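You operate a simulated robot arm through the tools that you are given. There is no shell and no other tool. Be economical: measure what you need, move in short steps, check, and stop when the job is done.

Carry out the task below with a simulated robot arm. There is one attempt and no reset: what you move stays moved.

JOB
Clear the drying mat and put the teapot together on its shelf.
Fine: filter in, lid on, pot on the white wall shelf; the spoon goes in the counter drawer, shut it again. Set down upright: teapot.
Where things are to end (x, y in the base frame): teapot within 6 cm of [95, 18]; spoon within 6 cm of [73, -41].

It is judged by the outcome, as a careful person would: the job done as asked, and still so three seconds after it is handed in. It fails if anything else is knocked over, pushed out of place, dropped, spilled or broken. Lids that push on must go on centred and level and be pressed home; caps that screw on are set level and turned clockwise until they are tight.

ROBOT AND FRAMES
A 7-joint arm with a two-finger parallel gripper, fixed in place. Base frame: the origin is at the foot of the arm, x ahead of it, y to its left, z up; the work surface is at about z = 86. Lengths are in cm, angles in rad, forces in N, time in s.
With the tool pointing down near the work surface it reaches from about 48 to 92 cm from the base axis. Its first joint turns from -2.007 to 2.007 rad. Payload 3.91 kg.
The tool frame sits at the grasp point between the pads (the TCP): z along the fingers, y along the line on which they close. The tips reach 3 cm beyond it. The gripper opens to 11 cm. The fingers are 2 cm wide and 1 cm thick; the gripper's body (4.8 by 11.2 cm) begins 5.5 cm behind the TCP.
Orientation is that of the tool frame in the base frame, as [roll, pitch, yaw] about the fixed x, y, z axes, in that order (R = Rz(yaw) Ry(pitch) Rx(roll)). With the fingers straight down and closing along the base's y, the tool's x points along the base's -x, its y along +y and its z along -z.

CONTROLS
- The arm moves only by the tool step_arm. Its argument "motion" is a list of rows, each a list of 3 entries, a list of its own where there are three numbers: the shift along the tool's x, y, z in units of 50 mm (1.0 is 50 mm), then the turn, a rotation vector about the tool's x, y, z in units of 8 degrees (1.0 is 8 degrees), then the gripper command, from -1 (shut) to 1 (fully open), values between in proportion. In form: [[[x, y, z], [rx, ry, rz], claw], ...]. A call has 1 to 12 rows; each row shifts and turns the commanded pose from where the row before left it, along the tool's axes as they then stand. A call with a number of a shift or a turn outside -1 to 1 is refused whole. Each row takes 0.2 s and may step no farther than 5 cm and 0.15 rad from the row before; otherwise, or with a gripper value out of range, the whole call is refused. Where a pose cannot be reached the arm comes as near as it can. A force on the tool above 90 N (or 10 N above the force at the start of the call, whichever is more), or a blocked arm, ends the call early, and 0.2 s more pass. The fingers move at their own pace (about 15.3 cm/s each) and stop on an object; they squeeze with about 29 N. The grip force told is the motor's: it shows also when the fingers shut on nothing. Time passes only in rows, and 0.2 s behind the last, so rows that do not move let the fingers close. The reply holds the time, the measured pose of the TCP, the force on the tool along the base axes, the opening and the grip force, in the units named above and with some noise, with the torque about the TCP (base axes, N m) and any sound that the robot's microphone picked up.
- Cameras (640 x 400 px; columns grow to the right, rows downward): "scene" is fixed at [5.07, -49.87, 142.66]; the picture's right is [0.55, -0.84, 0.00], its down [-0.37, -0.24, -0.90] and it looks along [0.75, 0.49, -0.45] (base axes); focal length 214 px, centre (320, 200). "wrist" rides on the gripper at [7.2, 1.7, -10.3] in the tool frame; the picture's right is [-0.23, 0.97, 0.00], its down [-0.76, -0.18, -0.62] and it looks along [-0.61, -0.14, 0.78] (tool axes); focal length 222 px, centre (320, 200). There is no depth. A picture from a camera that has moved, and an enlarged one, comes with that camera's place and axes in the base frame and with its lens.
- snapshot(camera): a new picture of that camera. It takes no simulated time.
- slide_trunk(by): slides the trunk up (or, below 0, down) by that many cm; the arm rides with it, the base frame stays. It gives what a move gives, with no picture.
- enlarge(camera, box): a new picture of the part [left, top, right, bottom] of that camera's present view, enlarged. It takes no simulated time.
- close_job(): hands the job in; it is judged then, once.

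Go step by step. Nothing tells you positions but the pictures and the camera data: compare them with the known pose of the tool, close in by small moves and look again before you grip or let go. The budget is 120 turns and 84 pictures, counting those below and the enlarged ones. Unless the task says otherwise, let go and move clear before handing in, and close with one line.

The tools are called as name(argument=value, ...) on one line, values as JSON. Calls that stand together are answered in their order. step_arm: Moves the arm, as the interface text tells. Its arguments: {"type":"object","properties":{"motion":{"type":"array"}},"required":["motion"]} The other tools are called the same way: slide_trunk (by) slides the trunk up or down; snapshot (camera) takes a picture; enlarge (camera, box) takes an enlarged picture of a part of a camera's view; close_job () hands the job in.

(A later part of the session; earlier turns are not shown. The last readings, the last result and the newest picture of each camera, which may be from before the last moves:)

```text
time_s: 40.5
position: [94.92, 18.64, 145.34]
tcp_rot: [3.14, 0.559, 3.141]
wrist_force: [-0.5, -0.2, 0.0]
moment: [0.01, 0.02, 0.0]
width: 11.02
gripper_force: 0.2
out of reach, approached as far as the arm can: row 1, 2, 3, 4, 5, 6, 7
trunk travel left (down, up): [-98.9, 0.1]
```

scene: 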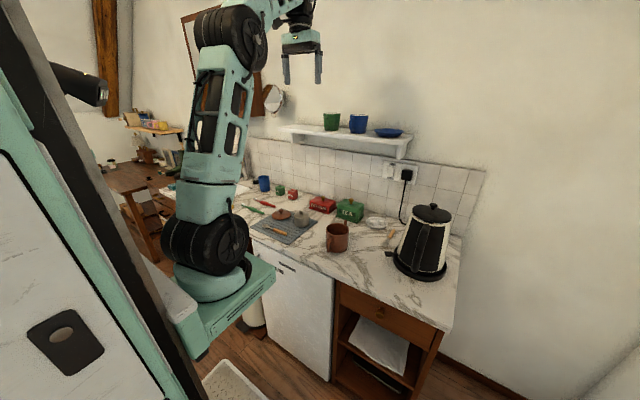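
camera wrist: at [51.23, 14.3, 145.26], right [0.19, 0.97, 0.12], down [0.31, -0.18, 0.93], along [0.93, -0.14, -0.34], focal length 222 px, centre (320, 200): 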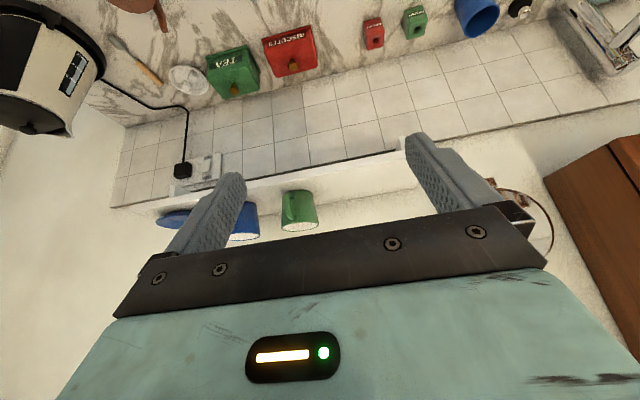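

Reach is fine with the tilt. I back off to above the pot, keeping the tilt.

step_arm(motion=[[[0.831, 0, -0.519], [0, 0, 0], 1], [[0.831, 0, -0.519], [0, 0, 0], 1], [[0.831, 0, -0.519], [0, 0, 0], 1], [[0.831, 0, -0.519], [0, 0, 0], 1], [[0.831, 0, -0.519], [0, 0, 0], 1], [[0, -1, 0], [0, 0, 0], 1], [[0, -1, 0], [0, 0, 0], 1], [[0, -1, 0], [0, 0, 0], 1], [[0, -1, 0], [0, 0, 0], 1], [[0, -1, 0], [0, 0, 0], 1], [[0, -1, 0], [0, 0, 0], 1], [[0, -1, 0], [0, 0, 0], 1]])

```text
time_s: 43.1
position: [95.89, -2.05, 157.65]
tcp_rot: [-3.141, 0.558, -3.139]
wrist_force: [-0.3, 0.2, -0.8]
moment: [-0.05, 0.01, 0.01]
width: 10.98
gripper_force: 0.1
out of reach, approached as far as the arm can: row 1, 2, 3, 4, 5, 6, 7, 8, 9, 10, 11, 12
trunk travel left (down, up): [-98.9, 0.1]
```

The commanded pose had run ahead of the arm; I bring it back inside reach in -x.

step_arm(motion=[[[0.78, 0, -0.487], [0, 0, 0], 1], [[0.78, 0, -0.487], [0, 0, 0], 1], [[0.78, 0, -0.487], [0, 0, 0], 1], [[0.78, 0, -0.487], [0, 0, 0], 1], [[0.78, 0, -0.487], [0, 0, 0], 1], [[0.78, 0, -0.487], [0, 0, 0], 1], [[0.78, 0, -0.487], [0, 0, 0], 1], [[0, 0, 0], [0, 0, 0], 1]])

```text
time_s: 44.9
position: [84.16, 2.33, 172.74]
tcp_rot: [3.141, 0.558, 3.141]
wrist_force: [-0.3, 0.0, 1.0]
moment: [-0.01, 0.01, -0.02]
width: 10.99
gripper_force: 0.1
out of reach, approached as far as the arm can: row 1, 2, 3, 4, 5, 6, 7
trunk travel left (down, up): [-98.9, 0.1]
```

The pose readings are odd; I hold still to see where the arm settles.

step_arm(motion=[[[0, 0, 0], [0, 0, 0], 1], [[0, 0, 0], [0, 0, 0], 1]])

snapshot(camera="scene")

```text
time_s: 45.5
position: [84.36, 2.36, 172.69]
tcp_rot: [3.141, 0.558, -3.141]
wrist_force: [0.9, -0.4, -0.7]
moment: [-0.03, -0.01, -0.01]
width: 11.0
gripper_force: 0.1
trunk travel left (down, up): [-98.9, 0.1]
```

```text
45 pictures are left
```

scene: 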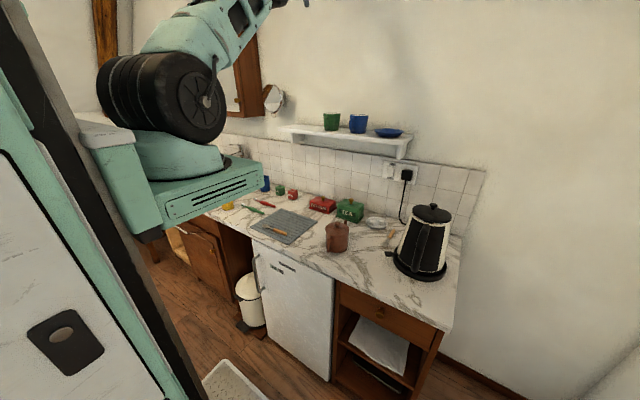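

The arm is near full stretch but clear of everything. I move back and down in gentle steps.

step_arm(motion=[[[0.509, 0, -0.318], [0, 0, 0], 1], [[0.509, 0, -0.318], [0, 0, 0], 1], [[0.509, 0, -0.318], [0, 0, 0], 1], [[0, 0, 0], [0, 0, 0], 1]])

```text
time_s: 46.5
position: [79.34, 3.72, 177.03]
tcp_rot: [3.14, 0.559, -3.141]
wrist_force: [-0.4, -0.7, 0.1]
moment: [0.02, 0.0, 0.02]
width: 10.98
gripper_force: 0.1
out of reach, approached as far as the arm can: row 1, 2, 3
trunk travel left (down, up): [-98.9, 0.1]
```

step_arm(motion=[[[0.53, 0, 0.848], [0, 0, 0], 1], [[0.53, 0, 0.848], [0, 0, 0], 1], [[0.53, 0, 0.848], [0, 0, 0], 1], [[0.53, 0, 0.848], [0, 0, 0], 1], [[0, 0, 0], [0, 0, 0], 1]])

```text
time_s: 47.7
position: [88.3, 6.7, 166.18]
tcp_rot: [3.141, 0.558, -3.14]
wrist_force: [0.2, -0.3, -0.3]
moment: [0.01, -0.04, -0.01]
width: 11.01
gripper_force: 0.0
out of reach, approached as far as the arm can: row 1, 2, 3, 4
trunk travel left (down, up): [-98.9, 0.1]
```

step_arm(motion=[[[0.96, 0, 0.22], [0, 0, 0], 1], [[0.96, 0, 0.22], [0, 0, 0], 1], [[0.96, 0, 0.22], [0, 0, 0], 1], [[0.96, 0, 0.22], [0, 0, 0], 1], [[0.96, 0, 0.22], [0, 0, 0], 1], [[0.96, 0, 0.22], [0, 0, 0], 1], [[0, 0, 0], [0, 0, 0], 1]])

```text
time_s: 49.3
position: [88.82, 12.64, 162.21]
tcp_rot: [-3.141, 0.558, 3.14]
wrist_force: [0.2, 0.4, 0.2]
moment: [0.01, 0.0, -0.04]
width: 10.99
gripper_force: 0.1
out of reach, approached as far as the arm can: row 1, 2, 3, 4, 5, 6
trunk travel left (down, up): [-98.9, 0.1]
```

The arm is stuck near its straight-elbow singularity and is easing out slowly. I repeat inward moves.

step_arm(motion=[[[0.96, 0, 0.22], [0, 0, 0], 1], [[0.96, 0, 0.22], [0, 0, 0], 1], [[0.96, 0, 0.22], [0, 0, 0], 1], [[0.96, 0, 0.22], [0, 0, 0], 1]])

```text
time_s: 50.3
position: [88.79, 19.31, 157.32]
tcp_rot: [3.141, 0.558, 3.141]
wrist_force: [-0.7, -0.5, 0.4]
moment: [0.04, -0.02, 0.02]
width: 11.0
gripper_force: 0.0
out of reach, approached as far as the arm can: row 1, 2, 3, 4
trunk travel left (down, up): [-98.9, 0.1]
```

step_arm(motion=[[[0, 0, 0], [0, 1, 0], 1], [[0, 0, 0], [0, 1, 0], 1], [[0, 0, 0], [0, 0, 0], 1]])

snapshot(camera="scene")

```text
time_s: 51.1
position: [85.42, 15.03, 156.03]
tcp_rot: [3.139, 0.282, -3.139]
wrist_force: [-1.1, 0.7, 0.9]
moment: [0.01, -0.01, 0.05]
width: 11.0
gripper_force: 0.1
out of reach, approached as far as the arm can: row 1, 2
trunk travel left (down, up): [-98.9, 0.1]
```

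```text
44 pictures are left
```

scene: 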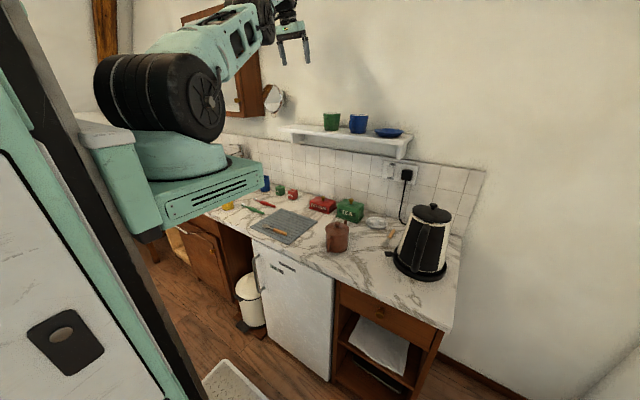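

I send tiny moves to see whether the arm is still pulled towards a stored target.

step_arm(motion=[[[0, 0, 0.02], [0, 0, 0], 1], [[0, 0, -0.02], [0, 0, 0], 1], [[0, 0, 0], [0, 0, 0], 1]])

```text
time_s: 51.9
position: [85.56, 15.02, 155.82]
tcp_rot: [3.14, 0.282, -3.141]
wrist_force: [-0.2, 0.6, -0.5]
moment: [0.0, -0.01, -0.01]
width: 11.0
gripper_force: 0.1
trunk travel left (down, up): [-98.9, 0.1]
```

Small moves are accepted from the present pose. I try 1 cm inward steps.

step_arm(motion=[[[0.248, 0, 0.136], [0, 0, 0], 1], [[0.248, 0, 0.136], [0, 0, 0], 1], [[0.248, 0, 0.136], [0, 0, 0], 1], [[0.248, 0, 0.136], [0, 0, 0], 1], [[0, 0, 0], [0, 0, 0], 1]])

```text
time_s: 53.1
position: [85.31, 16.82, 154.08]
tcp_rot: [3.141, 0.279, -3.141]
wrist_force: [0.7, 0.2, -0.2]
moment: [-0.01, -0.02, -0.02]
width: 11.0
gripper_force: 0.0
out of reach, approached as far as the arm can: row 1, 2, 3, 4
trunk travel left (down, up): [-98.9, 0.1]
```

I look closely at the arm's elbow to understand the blockage.

enlarge(camera="scene", box=[60, 0, 340, 175])

```text
2.29 times, centred on (200, 88) of scene
camera zoom: at [5.07, -49.87, 142.66], right [0.55, -0.84, 0.0], down [-0.37, -0.24, -0.9], along [0.75, 0.49, -0.45], focal length 490 px, centre (594, 457)
```

zoom: 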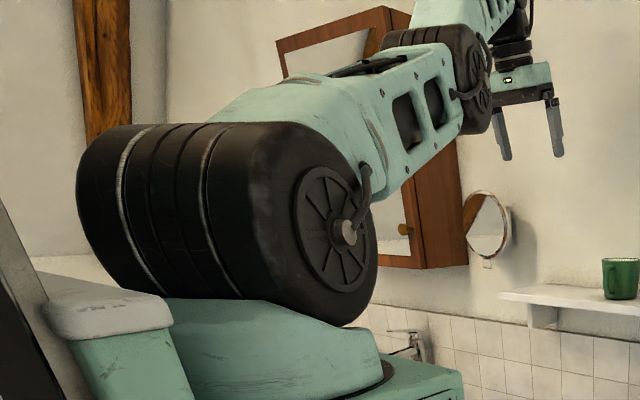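

The elbow has flipped to the wrong side past straight. I push outward to straighten it, then see which side it comes back on.

step_arm(motion=[[[-0.86, 0, -0.25], [0, 0, 0], 1], [[-0.86, 0, -0.25], [0, 0, 0], 1], [[-0.86, 0, -0.25], [0, 0, 0], 1], [[0, 0, 0], [0, 0, 0], 1]])

step_arm(motion=[[[0.86, 0, 0.25], [0, 0, 0], 1], [[0.86, 0, 0.25], [0, 0, 0], 1], [[0.86, 0, 0.25], [0, 0, 0], 1], [[0.86, 0, 0.25], [0, 0, 0], 1], [[0, 0, 0], [0, 0, 0], 1]])

```text
time_s: 54.1
position: [86.26, 13.91, 155.47]
tcp_rot: [3.141, 0.282, 3.141]
wrist_force: [0.0, 0.5, 0.3]
moment: [0.0, -0.01, 0.01]
width: 10.99
gripper_force: 0.1
out of reach, approached as far as the arm can: row 1, 2, 3
trunk travel left (down, up): [-98.9, 0.1]
```

```text
time_s: 55.3
position: [70.95, 14.5, 145.76]
tcp_rot: [3.139, 0.283, -3.141]
wrist_force: [0.4, -0.6, -0.1]
moment: [0.03, 0.01, -0.01]
width: 10.99
gripper_force: 0.0
trunk travel left (down, up): [-98.9, 0.1]
```

The elbow is back on the right side. Now I restore the 32° tilt and go above the pot.

step_arm(motion=[[[0, 0, 0], [0, -1, 0], 1], [[0, 0, 0], [0, -1, 0], 1], [[0, -0.9, 0], [0, 0, 0], 1], [[0, -0.9, 0], [0, 0, 0], 1], [[0, -0.9, 0], [0, 0, 0], 1], [[0, -0.9, 0], [0, 0, 0], 1], [[0, -0.9, 0], [0, 0, 0], 1], [[0, -0.9, 0], [0, 0, 0], 1], [[0, -0.9, 0], [0, 0, 0], 1], [[0.477, 0, 0.763], [0, 0, 0], 1], [[0.477, 0, 0.763], [0, 0, 0], 1], [[0, 0, 0], [0, 0, 0], 1]])

```text
time_s: 57.9
position: [71.38, -17.46, 136.75]
tcp_rot: [3.14, 0.561, -3.141]
wrist_force: [-0.1, -0.1, -0.4]
moment: [-0.01, 0.03, -0.02]
width: 10.99
gripper_force: 0.1
trunk travel left (down, up): [-98.9, 0.1]
```

step_arm(motion=[[[0.607, 0.02, 0.747], [0, 0, 0], 1], [[0.607, 0.02, 0.747], [0, 0, 0], 1], [[0.607, 0.02, 0.747], [0, 0, 0], 1], [[0.607, 0.02, 0.747], [0, 0, 0], 1], [[0.607, 0.02, 0.747], [0, 0, 0], 1], [[0.607, 0.02, 0.747], [0, 0, 0], 1], [[0, 0, 0], [0, 0, 0], 1]])

snapshot(camera="wrist")

```text
time_s: 59.5
position: [68.0, -16.44, 107.99]
tcp_rot: [3.139, 0.56, -3.141]
wrist_force: [-0.1, -0.4, -0.4]
moment: [0.01, 0.03, 0.03]
width: 11.01
gripper_force: 0.0
trunk travel left (down, up): [-98.9, 0.1]
```

```text
42 pictures are left
camera wrist: at [56.46, -14.89, 112.97], right [0.19, 0.97, 0.12], down [0.31, -0.18, 0.93], along [0.93, -0.14, -0.34], focal length 222 px, centre (320, 200)
```

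wrist: 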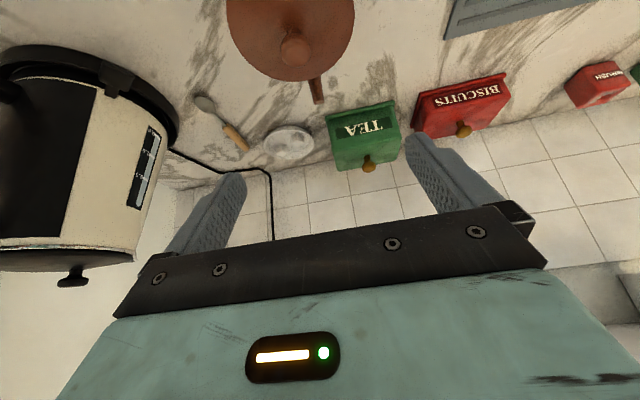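

The pot's knob is confirmed at (67.5, -16.8). I descend straddling the pot, stopping part-way to check the clearances.

step_arm(motion=[[[0.068, -0.08, -0.042], [0, 0, 0], 1], [[0.398, 0, 0.636], [0, 0, 0], 1], [[0.398, 0, 0.636], [0, 0, 0], 1], [[0.159, 0, 0.254], [0, 0, 0], 1], [[0, 0, 0], [0, 0, 0], 1]])

enlarge(camera="scene", box=[300, 180, 390, 260])

enlarge(camera="wrist", box=[160, 40, 500, 220])

```text
time_s: 60.7
position: [67.51, -17.18, 99.35]
tcp_rot: [3.141, 0.561, -3.141]
wrist_force: [-0.4, -0.5, -1.1]
moment: [-0.01, -0.01, 0.01]
width: 10.98
gripper_force: 0.0
trunk travel left (down, up): [-98.9, 0.1]
```

```text
5.00 times, centred on (345, 220) of scene
camera zoom: at [5.07, -49.87, 142.66], right [0.55, -0.84, 0.0], down [-0.37, -0.24, -0.9], along [0.75, 0.49, -0.45], focal length 1072 px, centre (195, 100)
```

zoom: 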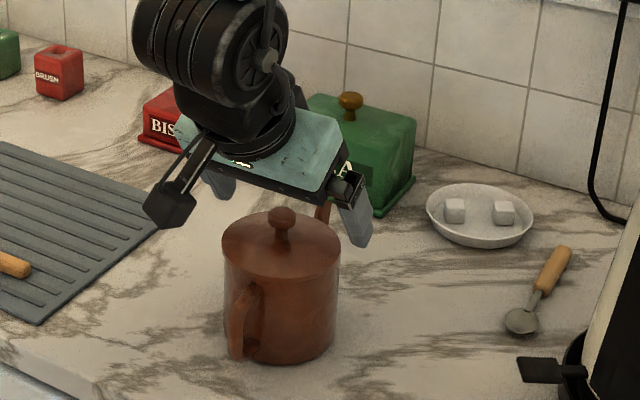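

```text
1.88 times, centred on (330, 130) of wrist
camera zoom: at [56.04, -15.48, 104.15], right [0.19, 0.97, 0.12], down [0.31, -0.18, 0.93], along [0.93, -0.14, -0.34], focal length 418 px, centre (301, 332)
```

zoom: 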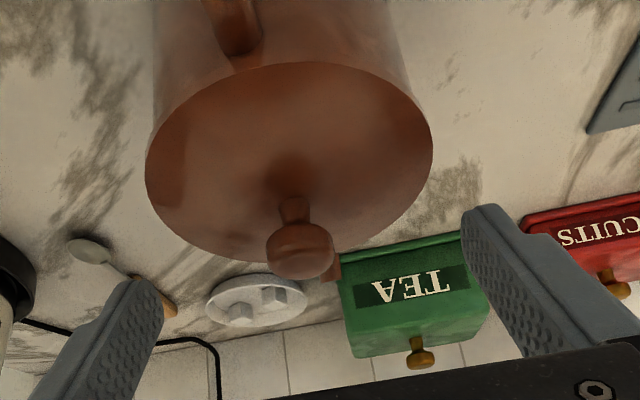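

Centring is good. I descend to z≈93 and check.

step_arm(motion=[[[0.223, 0, 0.356], [0, 0, 0], 1], [[0.223, 0, 0.356], [0, 0, 0], 1], [[0.2, 0, 0.32], [0, 0, 0], 1], [[0, 0, 0], [0, 0, 0], 1]])

enlarge(camera="scene", box=[300, 180, 390, 260])

```text
time_s: 61.7
position: [67.48, -17.06, 93.01]
tcp_rot: [3.14, 0.56, -3.141]
wrist_force: [-0.1, 0.4, 1.0]
moment: [0.0, 0.0, 0.05]
width: 11.0
gripper_force: 0.1
trunk travel left (down, up): [-98.9, 0.1]
```

```text
5.00 times, centred on (345, 220) of scene
camera zoom: at [5.07, -49.87, 142.66], right [0.55, -0.84, 0.0], down [-0.37, -0.24, -0.9], along [0.75, 0.49, -0.45], focal length 1072 px, centre (195, 100)
```

zoom: 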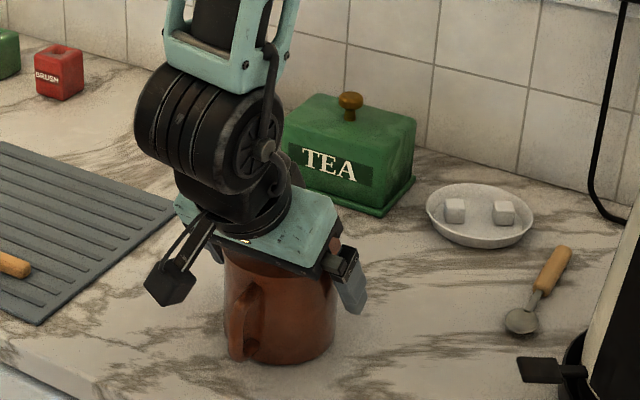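

No contact yet. The pads should bear below the lid's edge, so I shift 0.7 cm back (the tilted pads then touch lower) and then close.

step_arm(motion=[[[0.14, 0, -0.04], [0, 0, 0], 1], [[0, 0, 0], [0, 0, 0], 1], [[0, 0, 0], [0, 0, 0], 0.5], [[0, 0, 0], [0, 0, 0], -1], [[0, 0, 0], [0, 0, 0], -1], [[0, 0, 0], [0, 0, 0], -1]])

enlarge(camera="scene", box=[310, 200, 370, 250])

```text
time_s: 63.1
position: [66.78, -17.11, 92.9]
tcp_rot: [3.139, 0.56, 3.14]
wrist_force: [0.0, 2.1, -0.8]
moment: [-0.03, 0.01, 0.01]
width: 9.03
gripper_force: 28.5
trunk travel left (down, up): [-98.9, 0.1]
```

```text
8.00 times, centred on (340, 225) of scene
camera zoom: at [5.07, -49.87, 142.66], right [0.55, -0.84, 0.0], down [-0.37, -0.24, -0.9], along [0.75, 0.49, -0.45], focal length 1716 px, centre (160, 0)
```

zoom: 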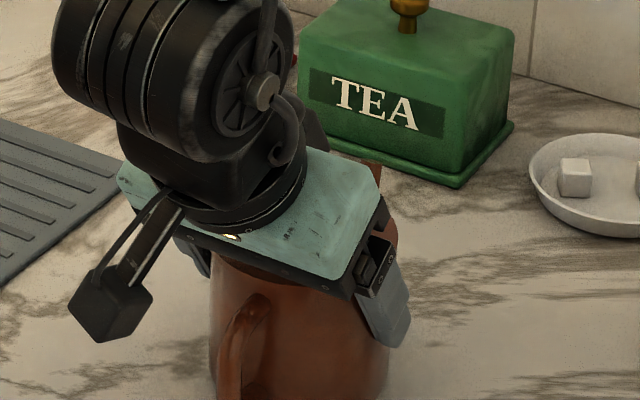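

Gripped at 9.03 cm. I lift a little and check that it holds and stays upright.

step_arm(motion=[[[-0.053, 0, -0.085], [0, 0, 0], -1], [[-0.106, 0, -0.17], [0, 0, 0], -1], [[-0.212, 0, -0.339], [0, 0, 0], -1], [[-0.212, 0, -0.339], [0, 0, 0], -1], [[0, 0, 0], [0, 0, 0], -1]])

enlarge(camera="scene", box=[300, 180, 390, 260])

```text
time_s: 64.3
position: [66.76, -17.09, 98.27]
tcp_rot: [3.139, 0.56, 3.141]
wrist_force: [0.2, 0.1, -5.9]
moment: [0.0, 0.07, -0.01]
width: 9.03
gripper_force: 28.8
trunk travel left (down, up): [-98.9, 0.1]
```

```text
5.00 times, centred on (345, 220) of scene
camera zoom: at [5.07, -49.87, 142.66], right [0.55, -0.84, 0.0], down [-0.37, -0.24, -0.9], along [0.75, 0.49, -0.45], focal length 1072 px, centre (195, 100)
```

zoom: 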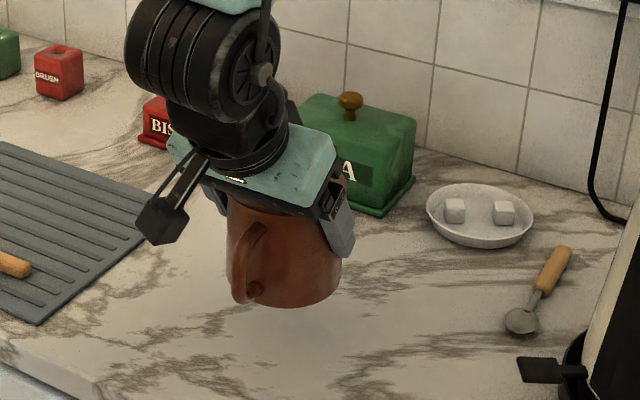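

The pot hangs level and secure. I lift it straight up to z≈140.

step_arm(motion=[[[-0.3, 0, -0.48], [0, 0, 0], -1], [[-0.403, 0, -0.645], [0, 0, 0], -1], [[-0.403, 0, -0.645], [0, 0, 0], -1], [[-0.403, 0, -0.645], [0, 0, 0], -1], [[-0.403, 0, -0.645], [0, 0, 0], -1], [[-0.403, 0, -0.645], [0, 0, 0], -1], [[-0.403, 0, -0.645], [0, 0, 0], -1], [[-0.403, 0, -0.645], [0, 0, 0], -1], [[-0.403, 0, -0.645], [0, 0, 0], -1], [[-0.403, 0, -0.645], [0, 0, 0], -1], [[-0.403, 0, -0.645], [0, 0, 0], -1], [[0, 0, 0], [0, 0, 0], -1]])

step_arm(motion=[[[0, 0.5, 0], [0, 0, 0], -1], [[0, 0.8, 0], [0, 0, 0], -1], [[0, 0.8, 0], [0, 0, 0], -1], [[0, 0.8, 0], [0, 0, 0], -1], [[0, 0.8, 0], [0, 0, 0], -1], [[0, 0.8, 0], [0, 0, 0], -1], [[0, 0.8, 0], [0, 0, 0], -1], [[0, 0.8, 0], [0, 0, 0], -1], [[0, 0.5, 0], [0, 0, 0], -1], [[0, 0.42, 0], [0, 0, 0], -1], [[0, 0, 0], [0, 0, 0], -1]])

snapshot(camera="scene")

```text
time_s: 66.9
position: [66.84, -17.18, 138.99]
tcp_rot: [3.141, 0.56, -3.14]
wrist_force: [0.2, 0.2, -5.3]
moment: [-0.03, 0.05, 0.01]
width: 9.01
gripper_force: 29.3
trunk travel left (down, up): [-98.9, 0.1]
```

```text
time_s: 69.3
position: [66.87, 17.99, 139.17]
tcp_rot: [-3.141, 0.56, 3.141]
wrist_force: [-0.1, 0.4, -4.6]
moment: [-0.02, 0.07, 0.03]
width: 9.02
gripper_force: 29.4
trunk travel left (down, up): [-98.9, 0.1]
```

```text
36 pictures are left
```

scene: 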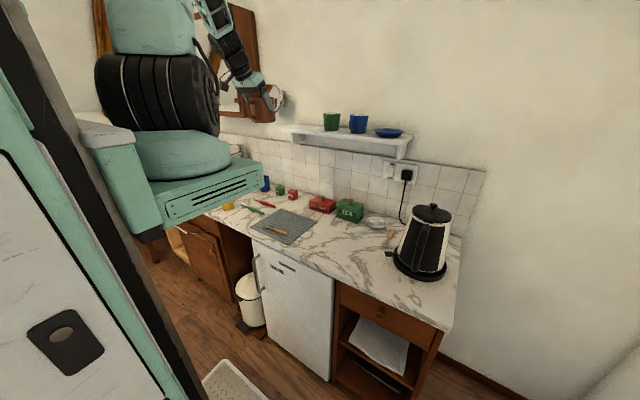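

Clear path. I move forward over the shelf, still 5 cm above it.

step_arm(motion=[[[-0.4, 0, 0.25], [0, 0, 0], -1], [[-0.668, 0, 0.418], [0, 0, 0], -1], [[-0.668, 0, 0.418], [0, 0, 0], -1], [[-0.668, 0, 0.418], [0, 0, 0], -1], [[-0.668, 0, 0.418], [0, 0, 0], -1], [[-0.668, 0, 0.418], [0, 0, 0], -1], [[-0.6, 0, 0.375], [0, 0, 0], -1], [[0, 0, 0], [0, 0, 0], -1]])

enlarge(camera="scene", box=[240, 60, 420, 170])

```text
time_s: 71.1
position: [92.41, 17.79, 139.11]
tcp_rot: [-3.141, 0.558, 3.141]
wrist_force: [0.7, -0.3, -6.0]
moment: [-0.01, 0.07, 0.02]
width: 9.01
gripper_force: 28.6
trunk travel left (down, up): [-98.9, 0.1]
```

```text
3.56 times, centred on (330, 115) of scene
camera zoom: at [5.07, -49.87, 142.66], right [0.55, -0.84, 0.0], down [-0.37, -0.24, -0.9], along [0.75, 0.49, -0.45], focal length 763 px, centre (284, 502)
```

zoom: 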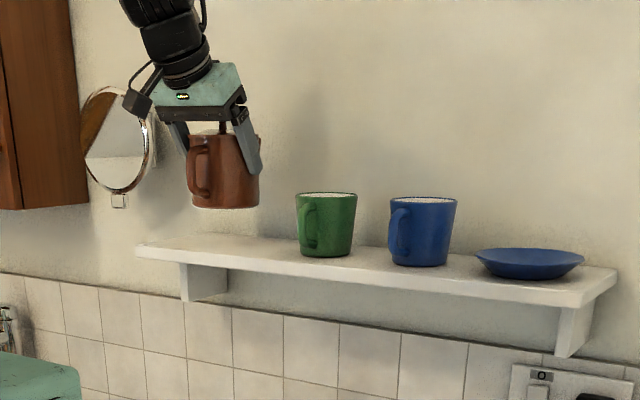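

The pot is over the shelf, clear of the mug. I go 2 cm further and lower to just above the shelf.

step_arm(motion=[[[-0.339, 0, 0.212], [0, 0, 0], -1], [[0.22, 0, 0.352], [0, 0, 0], -1], [[0.22, 0, 0.352], [0, 0, 0], -1], [[0, 0, 0], [0, 0, 0], -1]])

enlarge(camera="scene", box=[250, 80, 350, 150])

```text
time_s: 72.1
position: [94.26, 18.14, 135.27]
tcp_rot: [3.139, 0.561, -3.141]
wrist_force: [0.8, 0.2, -4.6]
moment: [-0.03, 0.08, 0.01]
width: 9.02
gripper_force: 29.5
trunk travel left (down, up): [-98.9, 0.1]
```

```text
5.71 times, centred on (300, 115) of scene
camera zoom: at [5.07, -49.87, 142.66], right [0.55, -0.84, 0.0], down [-0.37, -0.24, -0.9], along [0.75, 0.49, -0.45], focal length 1226 px, centre (434, 686)
```

zoom: 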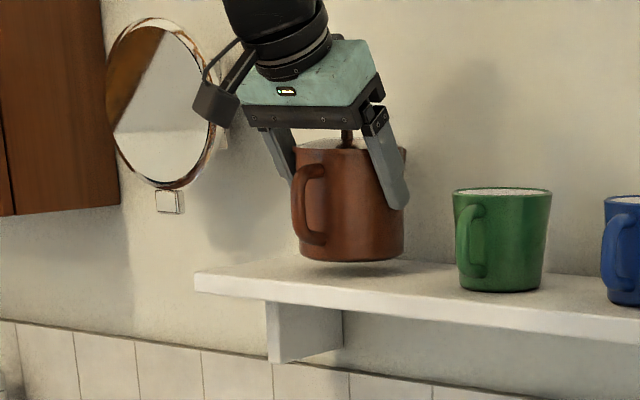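

It is about 2 cm above. I lower slowly until touch.

step_arm(motion=[[[0.08, 0, 0.127], [0, 0, 0], -1], [[0.053, 0, 0.085], [0, 0, 0], -1], [[0.032, 0, 0.051], [0, 0, 0], -1], [[0, 0, 0], [0, 0, 0], -1]])

```text
time_s: 73.1
position: [94.23, 18.01, 133.91]
tcp_rot: [3.14, 0.565, -3.141]
wrist_force: [-3.3, -1.1, 12.1]
moment: [-0.43, 0.6, -0.05]
width: 9.05
gripper_force: 28.8
trunk travel left (down, up): [-98.9, 0.1]
```

The pot has touched the shelf. I check it is level before releasing.

enlarge(camera="scene", box=[270, 90, 330, 140])

```text
8.00 times, centred on (300, 115) of scene
camera zoom: at [5.07, -49.87, 142.66], right [0.55, -0.84, 0.0], down [-0.37, -0.24, -0.9], along [0.75, 0.49, -0.45], focal length 1716 px, centre (480, 880)
```

zoom: 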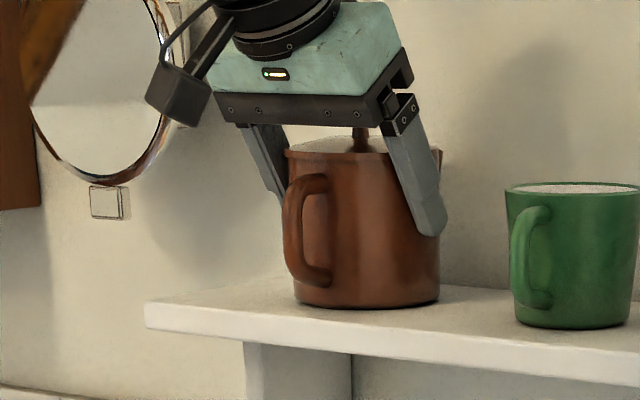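

It is level. I open and retreat along the tool axis.

step_arm(motion=[[[0, 0, 0], [0, 0, 0], 0.8], [[0, 0, 0], [0, 0, 0], 1], [[0, 0, 0], [0, 0, 0], 1], [[0, 0, -0.3], [0, 0, 0], 1], [[0, 0, -0.6], [0, 0, 0], 1], [[0, 0, -0.8], [0, 0, 0], 1], [[0.6, 0, -0.7], [0, 0, 0], 1], [[0.8, 0, -0.5], [0, 0, 0], 1], [[0.8, 0, -0.5], [0, 0, 0], 1], [[0.8, 0, -0.5], [0, 0, 0], 1], [[0, 0, 0], [0, 0, 0], 1]])

enlarge(camera="scene", box=[250, 80, 370, 160])

```text
time_s: 75.5
position: [71.29, 17.6, 142.08]
tcp_rot: [3.14, 0.558, -3.141]
wrist_force: [-0.4, 0.2, 1.4]
moment: [-0.01, -0.01, 0.03]
width: 11.0
gripper_force: 0.1
trunk travel left (down, up): [-98.9, 0.1]
```

```text
5.00 times, centred on (310, 120) of scene
camera zoom: at [5.07, -49.87, 142.66], right [0.55, -0.84, 0.0], down [-0.37, -0.24, -0.9], along [0.75, 0.49, -0.45], focal length 1072 px, centre (370, 600)
```

zoom: 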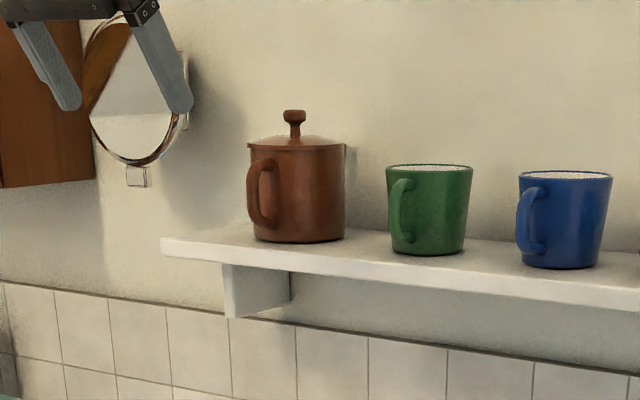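

The teapot stands assembled on the shelf. Next the drawer: I lower the trunk back 25 cm and move over to in front of the drawer at safe height.

slide_trunk(by=-25)

step_arm(motion=[[[0.8, 0, -0.5], [0, 0, 0], 1], [[0.8, 0, -0.5], [0, 0, 0], 1], [[0.8, 0, -0.5], [0, 0, 0], 1], [[0.8, 0, -0.5], [0, 0, 0], 1], [[0, -0.9, 0], [0, 0, 0], 1], [[0, -0.9, 0], [0, 0, 0], 1], [[0, -0.9, 0], [0, 0, 0], 1], [[0, -0.9, 0], [0, 0, 0], 1], [[0, -0.9, 0], [0, 0, 0], 1], [[0, -0.9, 0], [0, 0, 0], 1], [[0, 0, 0], [0, 0, 0], 1]])

```text
time_s: 78.1
position: [71.34, 17.79, 116.93]
tcp_rot: [3.139, 0.56, 3.141]
wrist_force: [0.3, -1.1, -0.2]
moment: [-0.01, -0.02, -0.03]
width: 11.0
gripper_force: 0.1
trunk travel left (down, up): [-73.9, 25.1]
```

```text
time_s: 80.5
position: [53.47, -8.9, 118.06]
tcp_rot: [3.138, 0.559, -3.141]
wrist_force: [0.0, 0.4, -1.0]
moment: [-0.03, -0.03, 0.01]
width: 10.98
gripper_force: 0.0
out of reach, approached as far as the arm can: row 9, 10
trunk travel left (down, up): [-73.9, 25.1]
```

Too close to the shoulder for that path. I raise the trunk again (better for reaching low and near) and swing around with more radius.

slide_trunk(by=25)

step_arm(motion=[[[-0.678, 0, 0.424], [0, 0, 0], 1], [[-0.678, 0, 0.424], [0, 0, 0], 1], [[0, -0.914, 0], [0, 0, 0], 1], [[0, -0.914, 0], [0, 0, 0], 1], [[0, -0.914, 0], [0, 0, 0], 1], [[0, -0.914, 0], [0, 0, 0], 1], [[0, -0.914, 0], [0, 0, 0], 1], [[0, -0.914, 0], [0, 0, 0], 1], [[0, -0.914, 0], [0, 0, 0], 1], [[0.8, 0, -0.5], [0, 0, 0], 1], [[0.8, 0, -0.5], [0, 0, 0], 1], [[0, 0, 0], [0, 0, 0], 1]])

```text
time_s: 83.0
position: [53.3, -8.9, 143.19]
tcp_rot: [-3.14, 0.561, 3.14]
wrist_force: [-0.1, -0.2, -1.1]
moment: [0.01, -0.01, 0.04]
width: 11.01
gripper_force: 0.0
trunk travel left (down, up): [-98.9, 0.1]
```

```text
time_s: 85.7
position: [51.31, -40.99, 143.13]
tcp_rot: [3.141, 0.558, -3.141]
wrist_force: [-0.5, 0.6, 0.6]
moment: [-0.01, -0.03, 0.02]
width: 10.99
gripper_force: 0.0
trunk travel left (down, up): [-98.9, 0.1]
```

Now down in front of the drawer to z≈100.

step_arm(motion=[[[0.585, 0, 0.73], [0, 0, 0], 1], [[0.585, 0, 0.73], [0, 0, 0], 1], [[0.585, 0, 0.73], [0, 0, 0], 1], [[0.585, 0, 0.73], [0, 0, 0], 1], [[0.585, 0, 0.73], [0, 0, 0], 1], [[0.585, 0, 0.73], [0, 0, 0], 1], [[0.585, 0, 0.73], [0, 0, 0], 1], [[0.585, 0, 0.73], [0, 0, 0], 1], [[0.585, 0, 0.73], [0, 0, 0], 1], [[0, 0, 0], [0, 0, 0], 1]])

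snapshot(camera="wrist")

```text
time_s: 87.8
position: [47.09, -41.04, 101.35]
tcp_rot: [3.141, 0.557, -3.141]
wrist_force: [0.9, 0.1, 0.1]
moment: [0.01, 0.02, 0.02]
width: 11.0
gripper_force: 0.1
trunk travel left (down, up): [-98.9, 0.1]
```

```text
31 pictures are left
camera wrist: at [35.61, -39.38, 106.28], right [0.19, 0.97, 0.12], down [0.32, -0.18, 0.93], along [0.93, -0.14, -0.34], focal length 222 px, centre (320, 200)
```

wrist: 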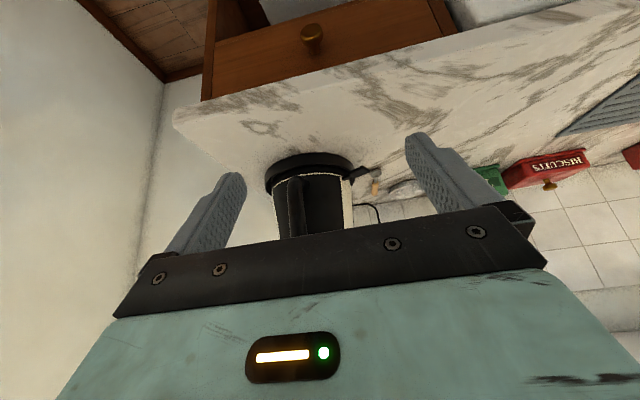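

The knob is at about (53.5, -41, 79), partly beneath the counter edge, so I'll approach from the front with the tool tilted to 56°. I go to a viewing spot ahead of it.

step_arm(motion=[[[0, 0, 0], [0, -1, 0], 1], [[0, 0, 0], [0, -1, 0], 1], [[0, 0, 0], [0, -1, 0], 1], [[0.753, 0, 0.17], [0, 0, 0], 0.3], [[0.753, 0, 0.17], [0, 0, 0], 0], [[0.753, 0, 0.17], [0, 0, 0], 0], [[0.753, 0, 0.17], [0, 0, 0], 0], [[0.753, 0, 0.17], [0, 0, 0], 0], [[0, 0, 0], [0, 0, 0], 0]])

snapshot(camera="wrist")

```text
time_s: 89.9
position: [48.29, -44.32, 88.68]
tcp_rot: [-2.954, 1.084, -2.928]
wrist_force: [-0.2, 0.5, -0.1]
moment: [-0.01, -0.01, 0.01]
width: 5.52
gripper_force: 0.1
trunk travel left (down, up): [-98.9, 0.1]
stopped in row 9: the arm was blocked; the commanded pose is now the measured one
```

```text
30 pictures are left
camera wrist: at [35.86, -43.45, 86.87], right [0.06, 0.99, 0.12], down [-0.2, -0.1, 0.97], along [0.98, -0.08, 0.19], focal length 222 px, centre (320, 200)
```

wrist: 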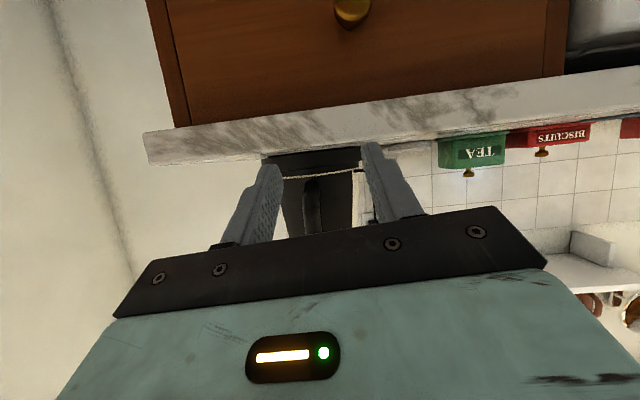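

The arm got blocked. I check the scene for what it touches.

snapshot(camera="scene")

```text
29 pictures are left
```

scene: 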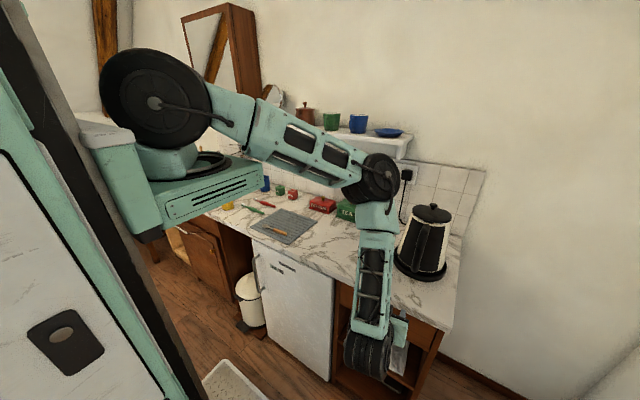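

Likely the upper arm nears the base casing at full trunk height. I rise, straighten the tool, and lower the trunk to mid-height.

step_arm(motion=[[[0, 0, 0], [0, 0.75, 0.68], 0], [[-0.553, 0, -0.373], [0, 0, 0], 0], [[-0.553, 0, -0.373], [0, 0, 0], 0], [[-0.553, 0, -0.373], [0, 0, 0], 0], [[0, 0, 0], [0, 0, 0], 0]])

slide_trunk(by=-12)

```text
time_s: 91.1
position: [47.79, -44.04, 98.4]
tcp_rot: [3.141, 0.985, 3.141]
wrist_force: [-0.3, 0.3, -0.2]
moment: [-0.01, -0.04, 0.04]
width: 5.49
gripper_force: 0.1
trunk travel left (down, up): [-98.9, 0.1]
```

```text
time_s: 92.6
position: [47.72, -44.09, 86.34]
tcp_rot: [3.141, 0.983, 3.14]
wrist_force: [1.0, 0.2, 0.1]
moment: [0.02, -0.01, 0.0]
width: 5.49
gripper_force: 0.0
trunk travel left (down, up): [-86.9, 12.1]
```

step_arm(motion=[[[0.5, 0.2, -0.147], [0, 0, 0], 0], [[0.5, 0.2, -0.147], [0, 0, 0], 0], [[0.5, 0.2, -0.147], [0, 0, 0], 0], [[0, 0, 0], [0, 0, 0], 0]])

snapshot(camera="wrist")

```text
time_s: 93.6
position: [41.74, -40.86, 81.34]
tcp_rot: [-3.141, 0.984, 3.14]
wrist_force: [0.3, 0.5, 0.4]
moment: [-0.01, -0.03, -0.03]
width: 5.47
gripper_force: 0.1
trunk travel left (down, up): [-86.9, 12.1]
```

```text
28 pictures are left
camera wrist: at [29.17, -39.16, 80.92], right [0.13, 0.97, 0.19], down [-0.1, -0.18, 0.98], along [0.99, -0.14, 0.07], focal length 222 px, centre (320, 200)
```

wrist: 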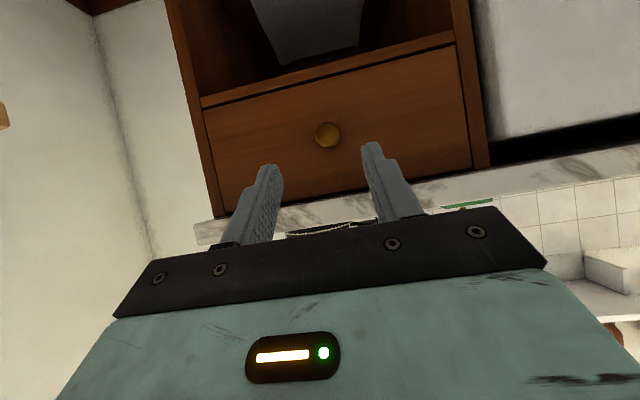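

The knob is at about (56.4, -40.6, 75.3). I approach it, stopping short to check.

step_arm(motion=[[[-0.16, 0.012, 0.675], [0, 0, 0], 0], [[-0.16, 0.012, 0.675], [0, 0, 0], 0], [[-0.16, 0.012, 0.675], [0, 0, 0], 0], [[0, 0, 0], [0, 0, 0], 0]])

enlarge(camera="wrist", box=[220, 80, 440, 230])

```text
time_s: 94.6
position: [51.45, -40.9, 77.57]
tcp_rot: [3.141, 0.985, 3.139]
wrist_force: [0.4, -0.4, 0.0]
moment: [-0.01, 0.04, 0.03]
width: 5.49
gripper_force: 0.1
trunk travel left (down, up): [-86.9, 12.1]
```

```text
2.67 times, centred on (330, 155) of wrist
camera zoom: at [38.9, -39.15, 77.28], right [0.13, 0.97, 0.19], down [-0.1, -0.18, 0.98], along [0.99, -0.14, 0.07], focal length 592 px, centre (293, 320)
```

zoom: 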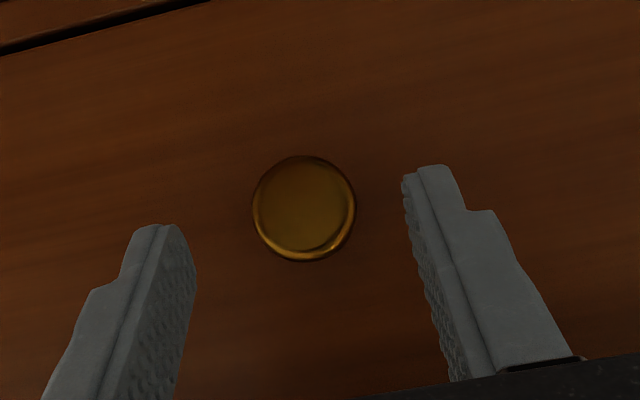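

Knob centre confirmed (56.4, -40.65, 75.4), 3 cm wide. I advance and grip.

step_arm(motion=[[[-0.0875, 0.025, 0.339], [0, 0, 0], 0], [[-0.0875, 0.025, 0.339], [0, 0, 0], 0], [[0, 0, 0], [0, 0, 0], 0], [[0, 0, 0], [0, 0, 0], -1], [[0, 0, 0], [0, 0, 0], -1], [[0, 0, 0], [0, 0, 0], -1]])

enlarge(camera="wrist", box=[220, 80, 440, 230])

```text
time_s: 96.0
position: [54.76, -40.68, 76.49]
tcp_rot: [-3.14, 0.985, 3.141]
wrist_force: [1.3, -3.9, -1.3]
moment: [-0.07, 0.03, -0.1]
width: 2.93
gripper_force: 45.2
trunk travel left (down, up): [-86.9, 12.1]
```

```text
2.67 times, centred on (330, 155) of wrist
camera zoom: at [42.3, -38.99, 76.18], right [0.13, 0.97, 0.19], down [-0.1, -0.18, 0.98], along [0.99, -0.14, 0.07], focal length 592 px, centre (293, 320)
```

zoom: 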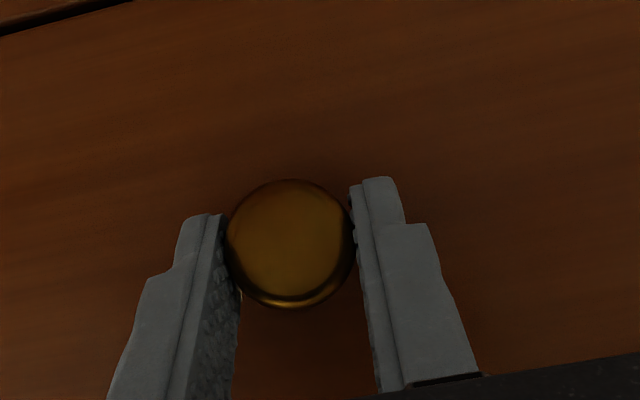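

The knob is gripped. I pull the drawer 3 cm first.

step_arm(motion=[[[0.112, 0, -0.166], [0, 0, 0], -1], [[0.112, 0, -0.166], [0, 0, 0], -1], [[0.112, 0, -0.166], [0, 0, 0], -1], [[0, 0, 0], [0, 0, 0], -1]])

```text
time_s: 97.0
position: [51.85, -40.67, 76.47]
tcp_rot: [-3.141, 0.984, 3.138]
wrist_force: [0.0, -6.8, -4.5]
moment: [-0.09, 0.28, -0.17]
width: 2.93
gripper_force: 44.8
trunk travel left (down, up): [-86.9, 12.1]
```

It moves freely. I continue pulling out.

step_arm(motion=[[[0.224, 0, -0.332], [0, 0, 0], -1], [[0.224, 0, -0.332], [0, 0, 0], -1], [[0.224, 0, -0.332], [0, 0, 0], -1], [[0.224, 0, -0.332], [0, 0, 0], -1], [[0.224, 0, -0.332], [0, 0, 0], -1], [[0.224, 0, -0.332], [0, 0, 0], -1], [[0, 0, 0], [0, 0, 0], -1]])

enlarge(camera="scene", box=[280, 220, 480, 400])

```text
time_s: 98.8
position: [43.92, -41.68, 78.86]
tcp_rot: [-3.07, 1.054, -3.04]
wrist_force: [-0.2, -1.2, 8.5]
moment: [0.05, -0.12, -0.03]
width: 0.01
gripper_force: 37.5
trunk travel left (down, up): [-86.9, 12.1]
stopped in row 7: the arm was blocked; the commanded pose is now the measured one
```

```text
2.22 times, centred on (380, 310) of scene
camera zoom: at [5.07, -49.87, 142.66], right [0.55, -0.84, 0.0], down [-0.37, -0.24, -0.9], along [0.75, 0.49, -0.45], focal length 477 px, centre (187, -44)
```

zoom: 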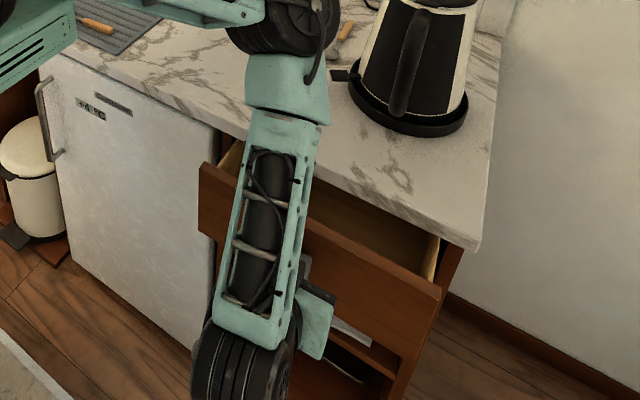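

The arm was blocked by its own geometry and slipped off; the drawer is open about 8.5 cm and the knob, now near x≈48, is clear of the counter edge. I'll regrip it from above with the tool vertical; first I rise and rotate.

step_arm(motion=[[[-0.696, 0, -0.395], [0, 0, 0.36], -1], [[-0.696, 0, -0.395], [0, 0, 0], -1], [[-0.696, 0, -0.395], [0, 0, 0], -1], [[0, 0, 0], [0, 1, 0], 0], [[0, 0, 0], [0, 1, 0], 0], [[0, 0, 0], [0, 1, 0], 0], [[0, 0, 0], [0, 1, 0], 0], [[0, 0, 0], [0, 0, 0], 0]])

```text
time_s: 100.6
position: [43.62, -41.41, 90.35]
tcp_rot: [3.128, 0.484, -3.136]
wrist_force: [0.4, -0.6, 0.7]
moment: [-0.01, 0.02, -0.01]
width: 5.5
gripper_force: 0.1
trunk travel left (down, up): [-86.9, 12.1]
```

step_arm(motion=[[[0, 0, 0], [0, 1, 0], 0], [[0, 0, 0], [0, 1, 0], 0], [[0, 0, 0], [0, 1, 0], 0], [[0, 0, 0], [0, 0.46, 0], 0], [[0, 0, 0], [0, 0, 0], 0]])

snapshot(camera="wrist")

```text
time_s: 101.8
position: [43.7, -41.44, 90.34]
tcp_rot: [3.126, 0.003, -3.13]
wrist_force: [0.5, -0.3, 0.1]
moment: [0.01, 0.02, -0.02]
width: 5.47
gripper_force: 0.1
trunk travel left (down, up): [-86.9, 12.1]
```

```text
24 pictures are left
camera wrist: at [36.58, -40.01, 100.76], right [0.21, 0.98, 0.01], down [0.76, -0.18, 0.62], along [0.61, -0.12, -0.78], focal length 222 px, centre (320, 200)
```

wrist: 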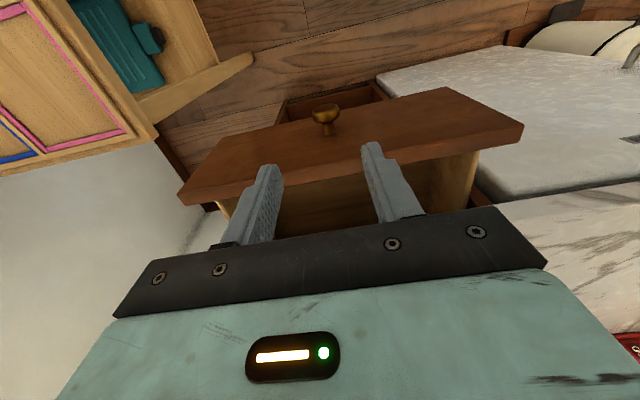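

The knob is now at about (44.7, -40.6, 75.4). I lower vertically over it and grip.

step_arm(motion=[[[-0.2, 0.16, 0.5], [0, 0, 0], 0], [[0, 0, 0.7], [0, 0, 0], 0], [[0, 0, 0.8], [0, 0, 0], 0], [[0, 0, 0.7], [0, 0, 0], 0], [[0, 0, 0], [0, 0, 0], 0], [[0, 0, 0], [0, 0, 0], -1], [[0, 0, 0], [0, 0, 0], -1], [[0, 0, 0], [0, 0, 0], -1]])

```text
time_s: 103.6
position: [44.67, -40.69, 77.04]
tcp_rot: [3.131, 0.004, -3.13]
wrist_force: [-0.1, -27.6, -3.4]
moment: [-0.63, -0.22, -0.02]
width: 2.94
gripper_force: 44.5
trunk travel left (down, up): [-86.9, 12.1]
```

Gripped. I ease the side force a little and pull out about 9 cm more.

step_arm(motion=[[[0.1, -0.05, 0], [0, 0, 0], -1], [[0.3, 0, 0], [0, 0, 0], -1], [[0.3, 0, 0], [0, 0, 0], -1], [[0.3, 0, 0], [0, 0, 0], -1], [[0.3, 0, 0], [0, 0, 0], -1], [[0.3, 0, 0], [0, 0, 0], -1], [[0, 0, 0], [0, 0, 0], -1]])

```text
time_s: 105.2
position: [36.54, -40.86, 77.17]
tcp_rot: [3.132, 0.004, -3.129]
wrist_force: [-0.6, 11.5, 83.1]
moment: [-1.54, -0.9, -0.34]
width: 2.97
gripper_force: 44.9
trunk travel left (down, up): [-86.9, 12.1]
```

Opened about 20 cm; the vertical force is rising, so I stop, release the knob and rise.

step_arm(motion=[[[0, 0, 0], [0, 0, 0], 0], [[0, 0, 0], [0, 0, 0], 0], [[0, 0, -0.5], [0, 0, 0], 0], [[0, 0, -0.9], [0, 0, 0], 0], [[0, 0, -0.9], [0, 0, 0], 0], [[0, 0, -0.9], [0, 0, 0], 0], [[0, 0, 0], [0, 0, 0], 0]])

snapshot(camera="wrist")

enlarge(camera="scene", box=[280, 220, 480, 400])

```text
time_s: 106.8
position: [36.63, -40.92, 92.78]
tcp_rot: [3.129, 0.005, -3.13]
wrist_force: [0.0, 0.4, 0.1]
moment: [0.04, -0.03, -0.01]
width: 5.53
gripper_force: 0.1
trunk travel left (down, up): [-86.9, 12.1]
```

```text
23 pictures are left
camera wrist: at [29.49, -39.52, 103.15], right [0.21, 0.98, 0.01], down [0.76, -0.18, 0.62], along [0.61, -0.12, -0.78], focal length 222 px, centre (320, 200)
```

wrist: 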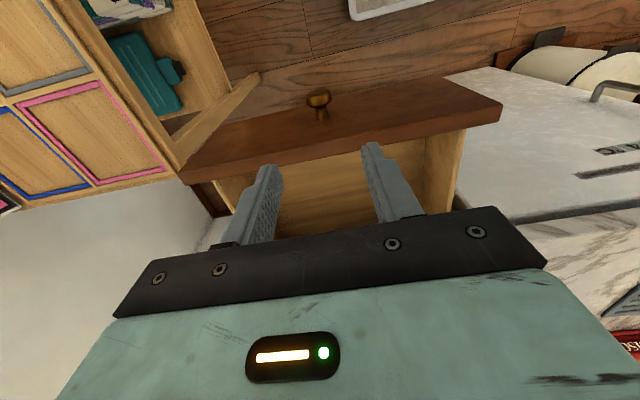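

```text
2.22 times, centred on (380, 310) of scene
camera zoom: at [5.07, -49.87, 142.66], right [0.55, -0.84, 0.0], down [-0.37, -0.24, -0.9], along [0.75, 0.49, -0.45], focal length 477 px, centre (187, -44)
```

zoom: 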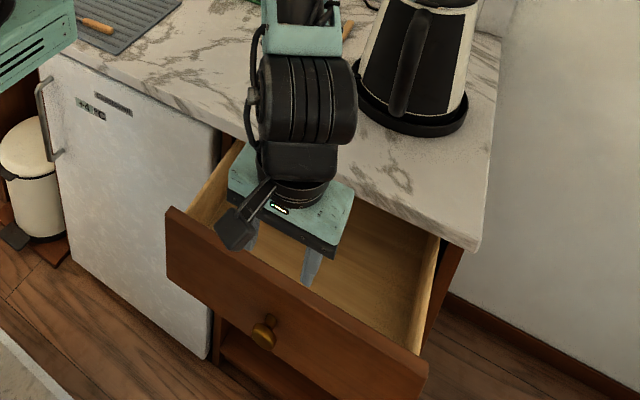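

The drawer is open ~20 cm and empty; the knob is at x≈36.3. Now I fetch the spoon: rise, go around the kettle and turn the tool 90° on the way.

step_arm(motion=[[[0, 0, -0.9], [0, 0, 0], 0], [[0, 0, -0.9], [0, 0, 0], 0], [[0, 0, -0.9], [0, 0, 0], 0], [[0, 0, -0.9], [0, 0, 0], 0], [[0, 0, -0.9], [0, 0, 0], 0], [[-0.95, 0, 0], [0, 0, 0], 0], [[-0.95, 0, 0], [0, 0, 0], 0], [[-0.95, 0, 0], [0, 0, 0], 0], [[-0.95, 0, 0], [0, 0, 0], 0], [[0, 0.95, 0], [0, 0, 0], 0], [[0, 0.95, 0], [0, 0, 0], 0], [[0, 0.95, 0], [0, 0, 0], 0]])

step_arm(motion=[[[0, 0.95, 0], [0, 0, 0], 0], [[0, 0.95, 0], [0, 0, 0], 0], [[0, 0.95, 0], [0, 0, 0], 0], [[0, 0.95, 0], [0, 0, 0], 0], [[0, 0.95, 0], [0, 0, 0], 0], [[-0.3, 0.95, 0], [0, 0, 0], 0], [[-0.3, 0.95, 0], [0, 0, 0], 0], [[-0.5, 0, 0], [0, 0, -1], 0], [[0, 0, 0], [0, 0, -1], 0], [[0, 0, 0], [0, 0, -1], 0], [[0, 0, 0], [0, 0, -1], 0], [[0, 0, 0], [0, 0, 0], 0]])

```text
time_s: 109.4
position: [56.03, -27.14, 116.16]
tcp_rot: [3.127, 0.004, -3.133]
wrist_force: [0.1, 0.4, -0.1]
moment: [0.04, 0.03, -0.01]
width: 5.47
gripper_force: 0.1
trunk travel left (down, up): [-86.9, 12.1]
```

```text
time_s: 112.0
position: [60.54, 6.3, 116.17]
tcp_rot: [3.134, 0.009, -2.569]
wrist_force: [-0.5, 0.2, 0.4]
moment: [-0.01, 0.0, -0.02]
width: 5.49
gripper_force: 0.0
trunk travel left (down, up): [-86.9, 12.1]
```

step_arm(motion=[[[0, 0, 0.4], [0, 0, -1], 0], [[0, 0, 0.4], [0, 0, -1], 0], [[0, 0, 0.4], [0, 0, -1], 0], [[0, 0, 0.4], [0, 0, -1], 0], [[0, 0, 0.4], [0, 0, -1], 0], [[0, 0, 0.4], [0, 0, -1], 0], [[0, 0, 0.4], [0, 0, -1], 0], [[0, 0, 0], [0, 0, -0.15], 0], [[0, 0, 0], [0, 0, 0], 0]])

snapshot(camera="wrist")

```text
time_s: 114.0
position: [60.67, 6.57, 102.15]
tcp_rot: [-3.135, 0.015, -1.57]
wrist_force: [0.2, -0.9, -0.4]
moment: [0.01, 0.02, 0.0]
width: 5.51
gripper_force: 0.0
trunk travel left (down, up): [-86.9, 12.1]
```

```text
21 pictures are left
camera wrist: at [58.93, -0.78, 112.28], right [-0.97, 0.23, 0.0], down [0.18, 0.75, 0.63], along [0.15, 0.62, -0.77], focal length 222 px, centre (320, 200)
```

wrist: 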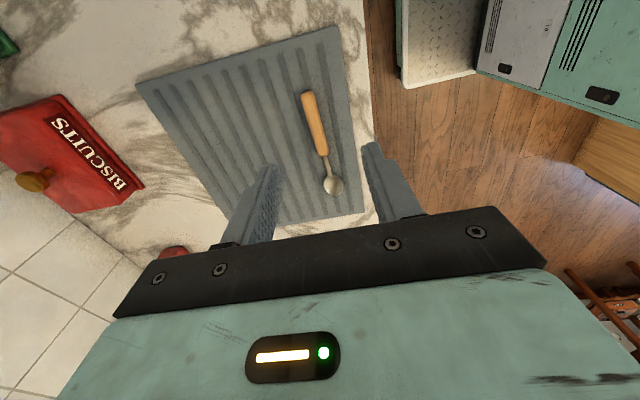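

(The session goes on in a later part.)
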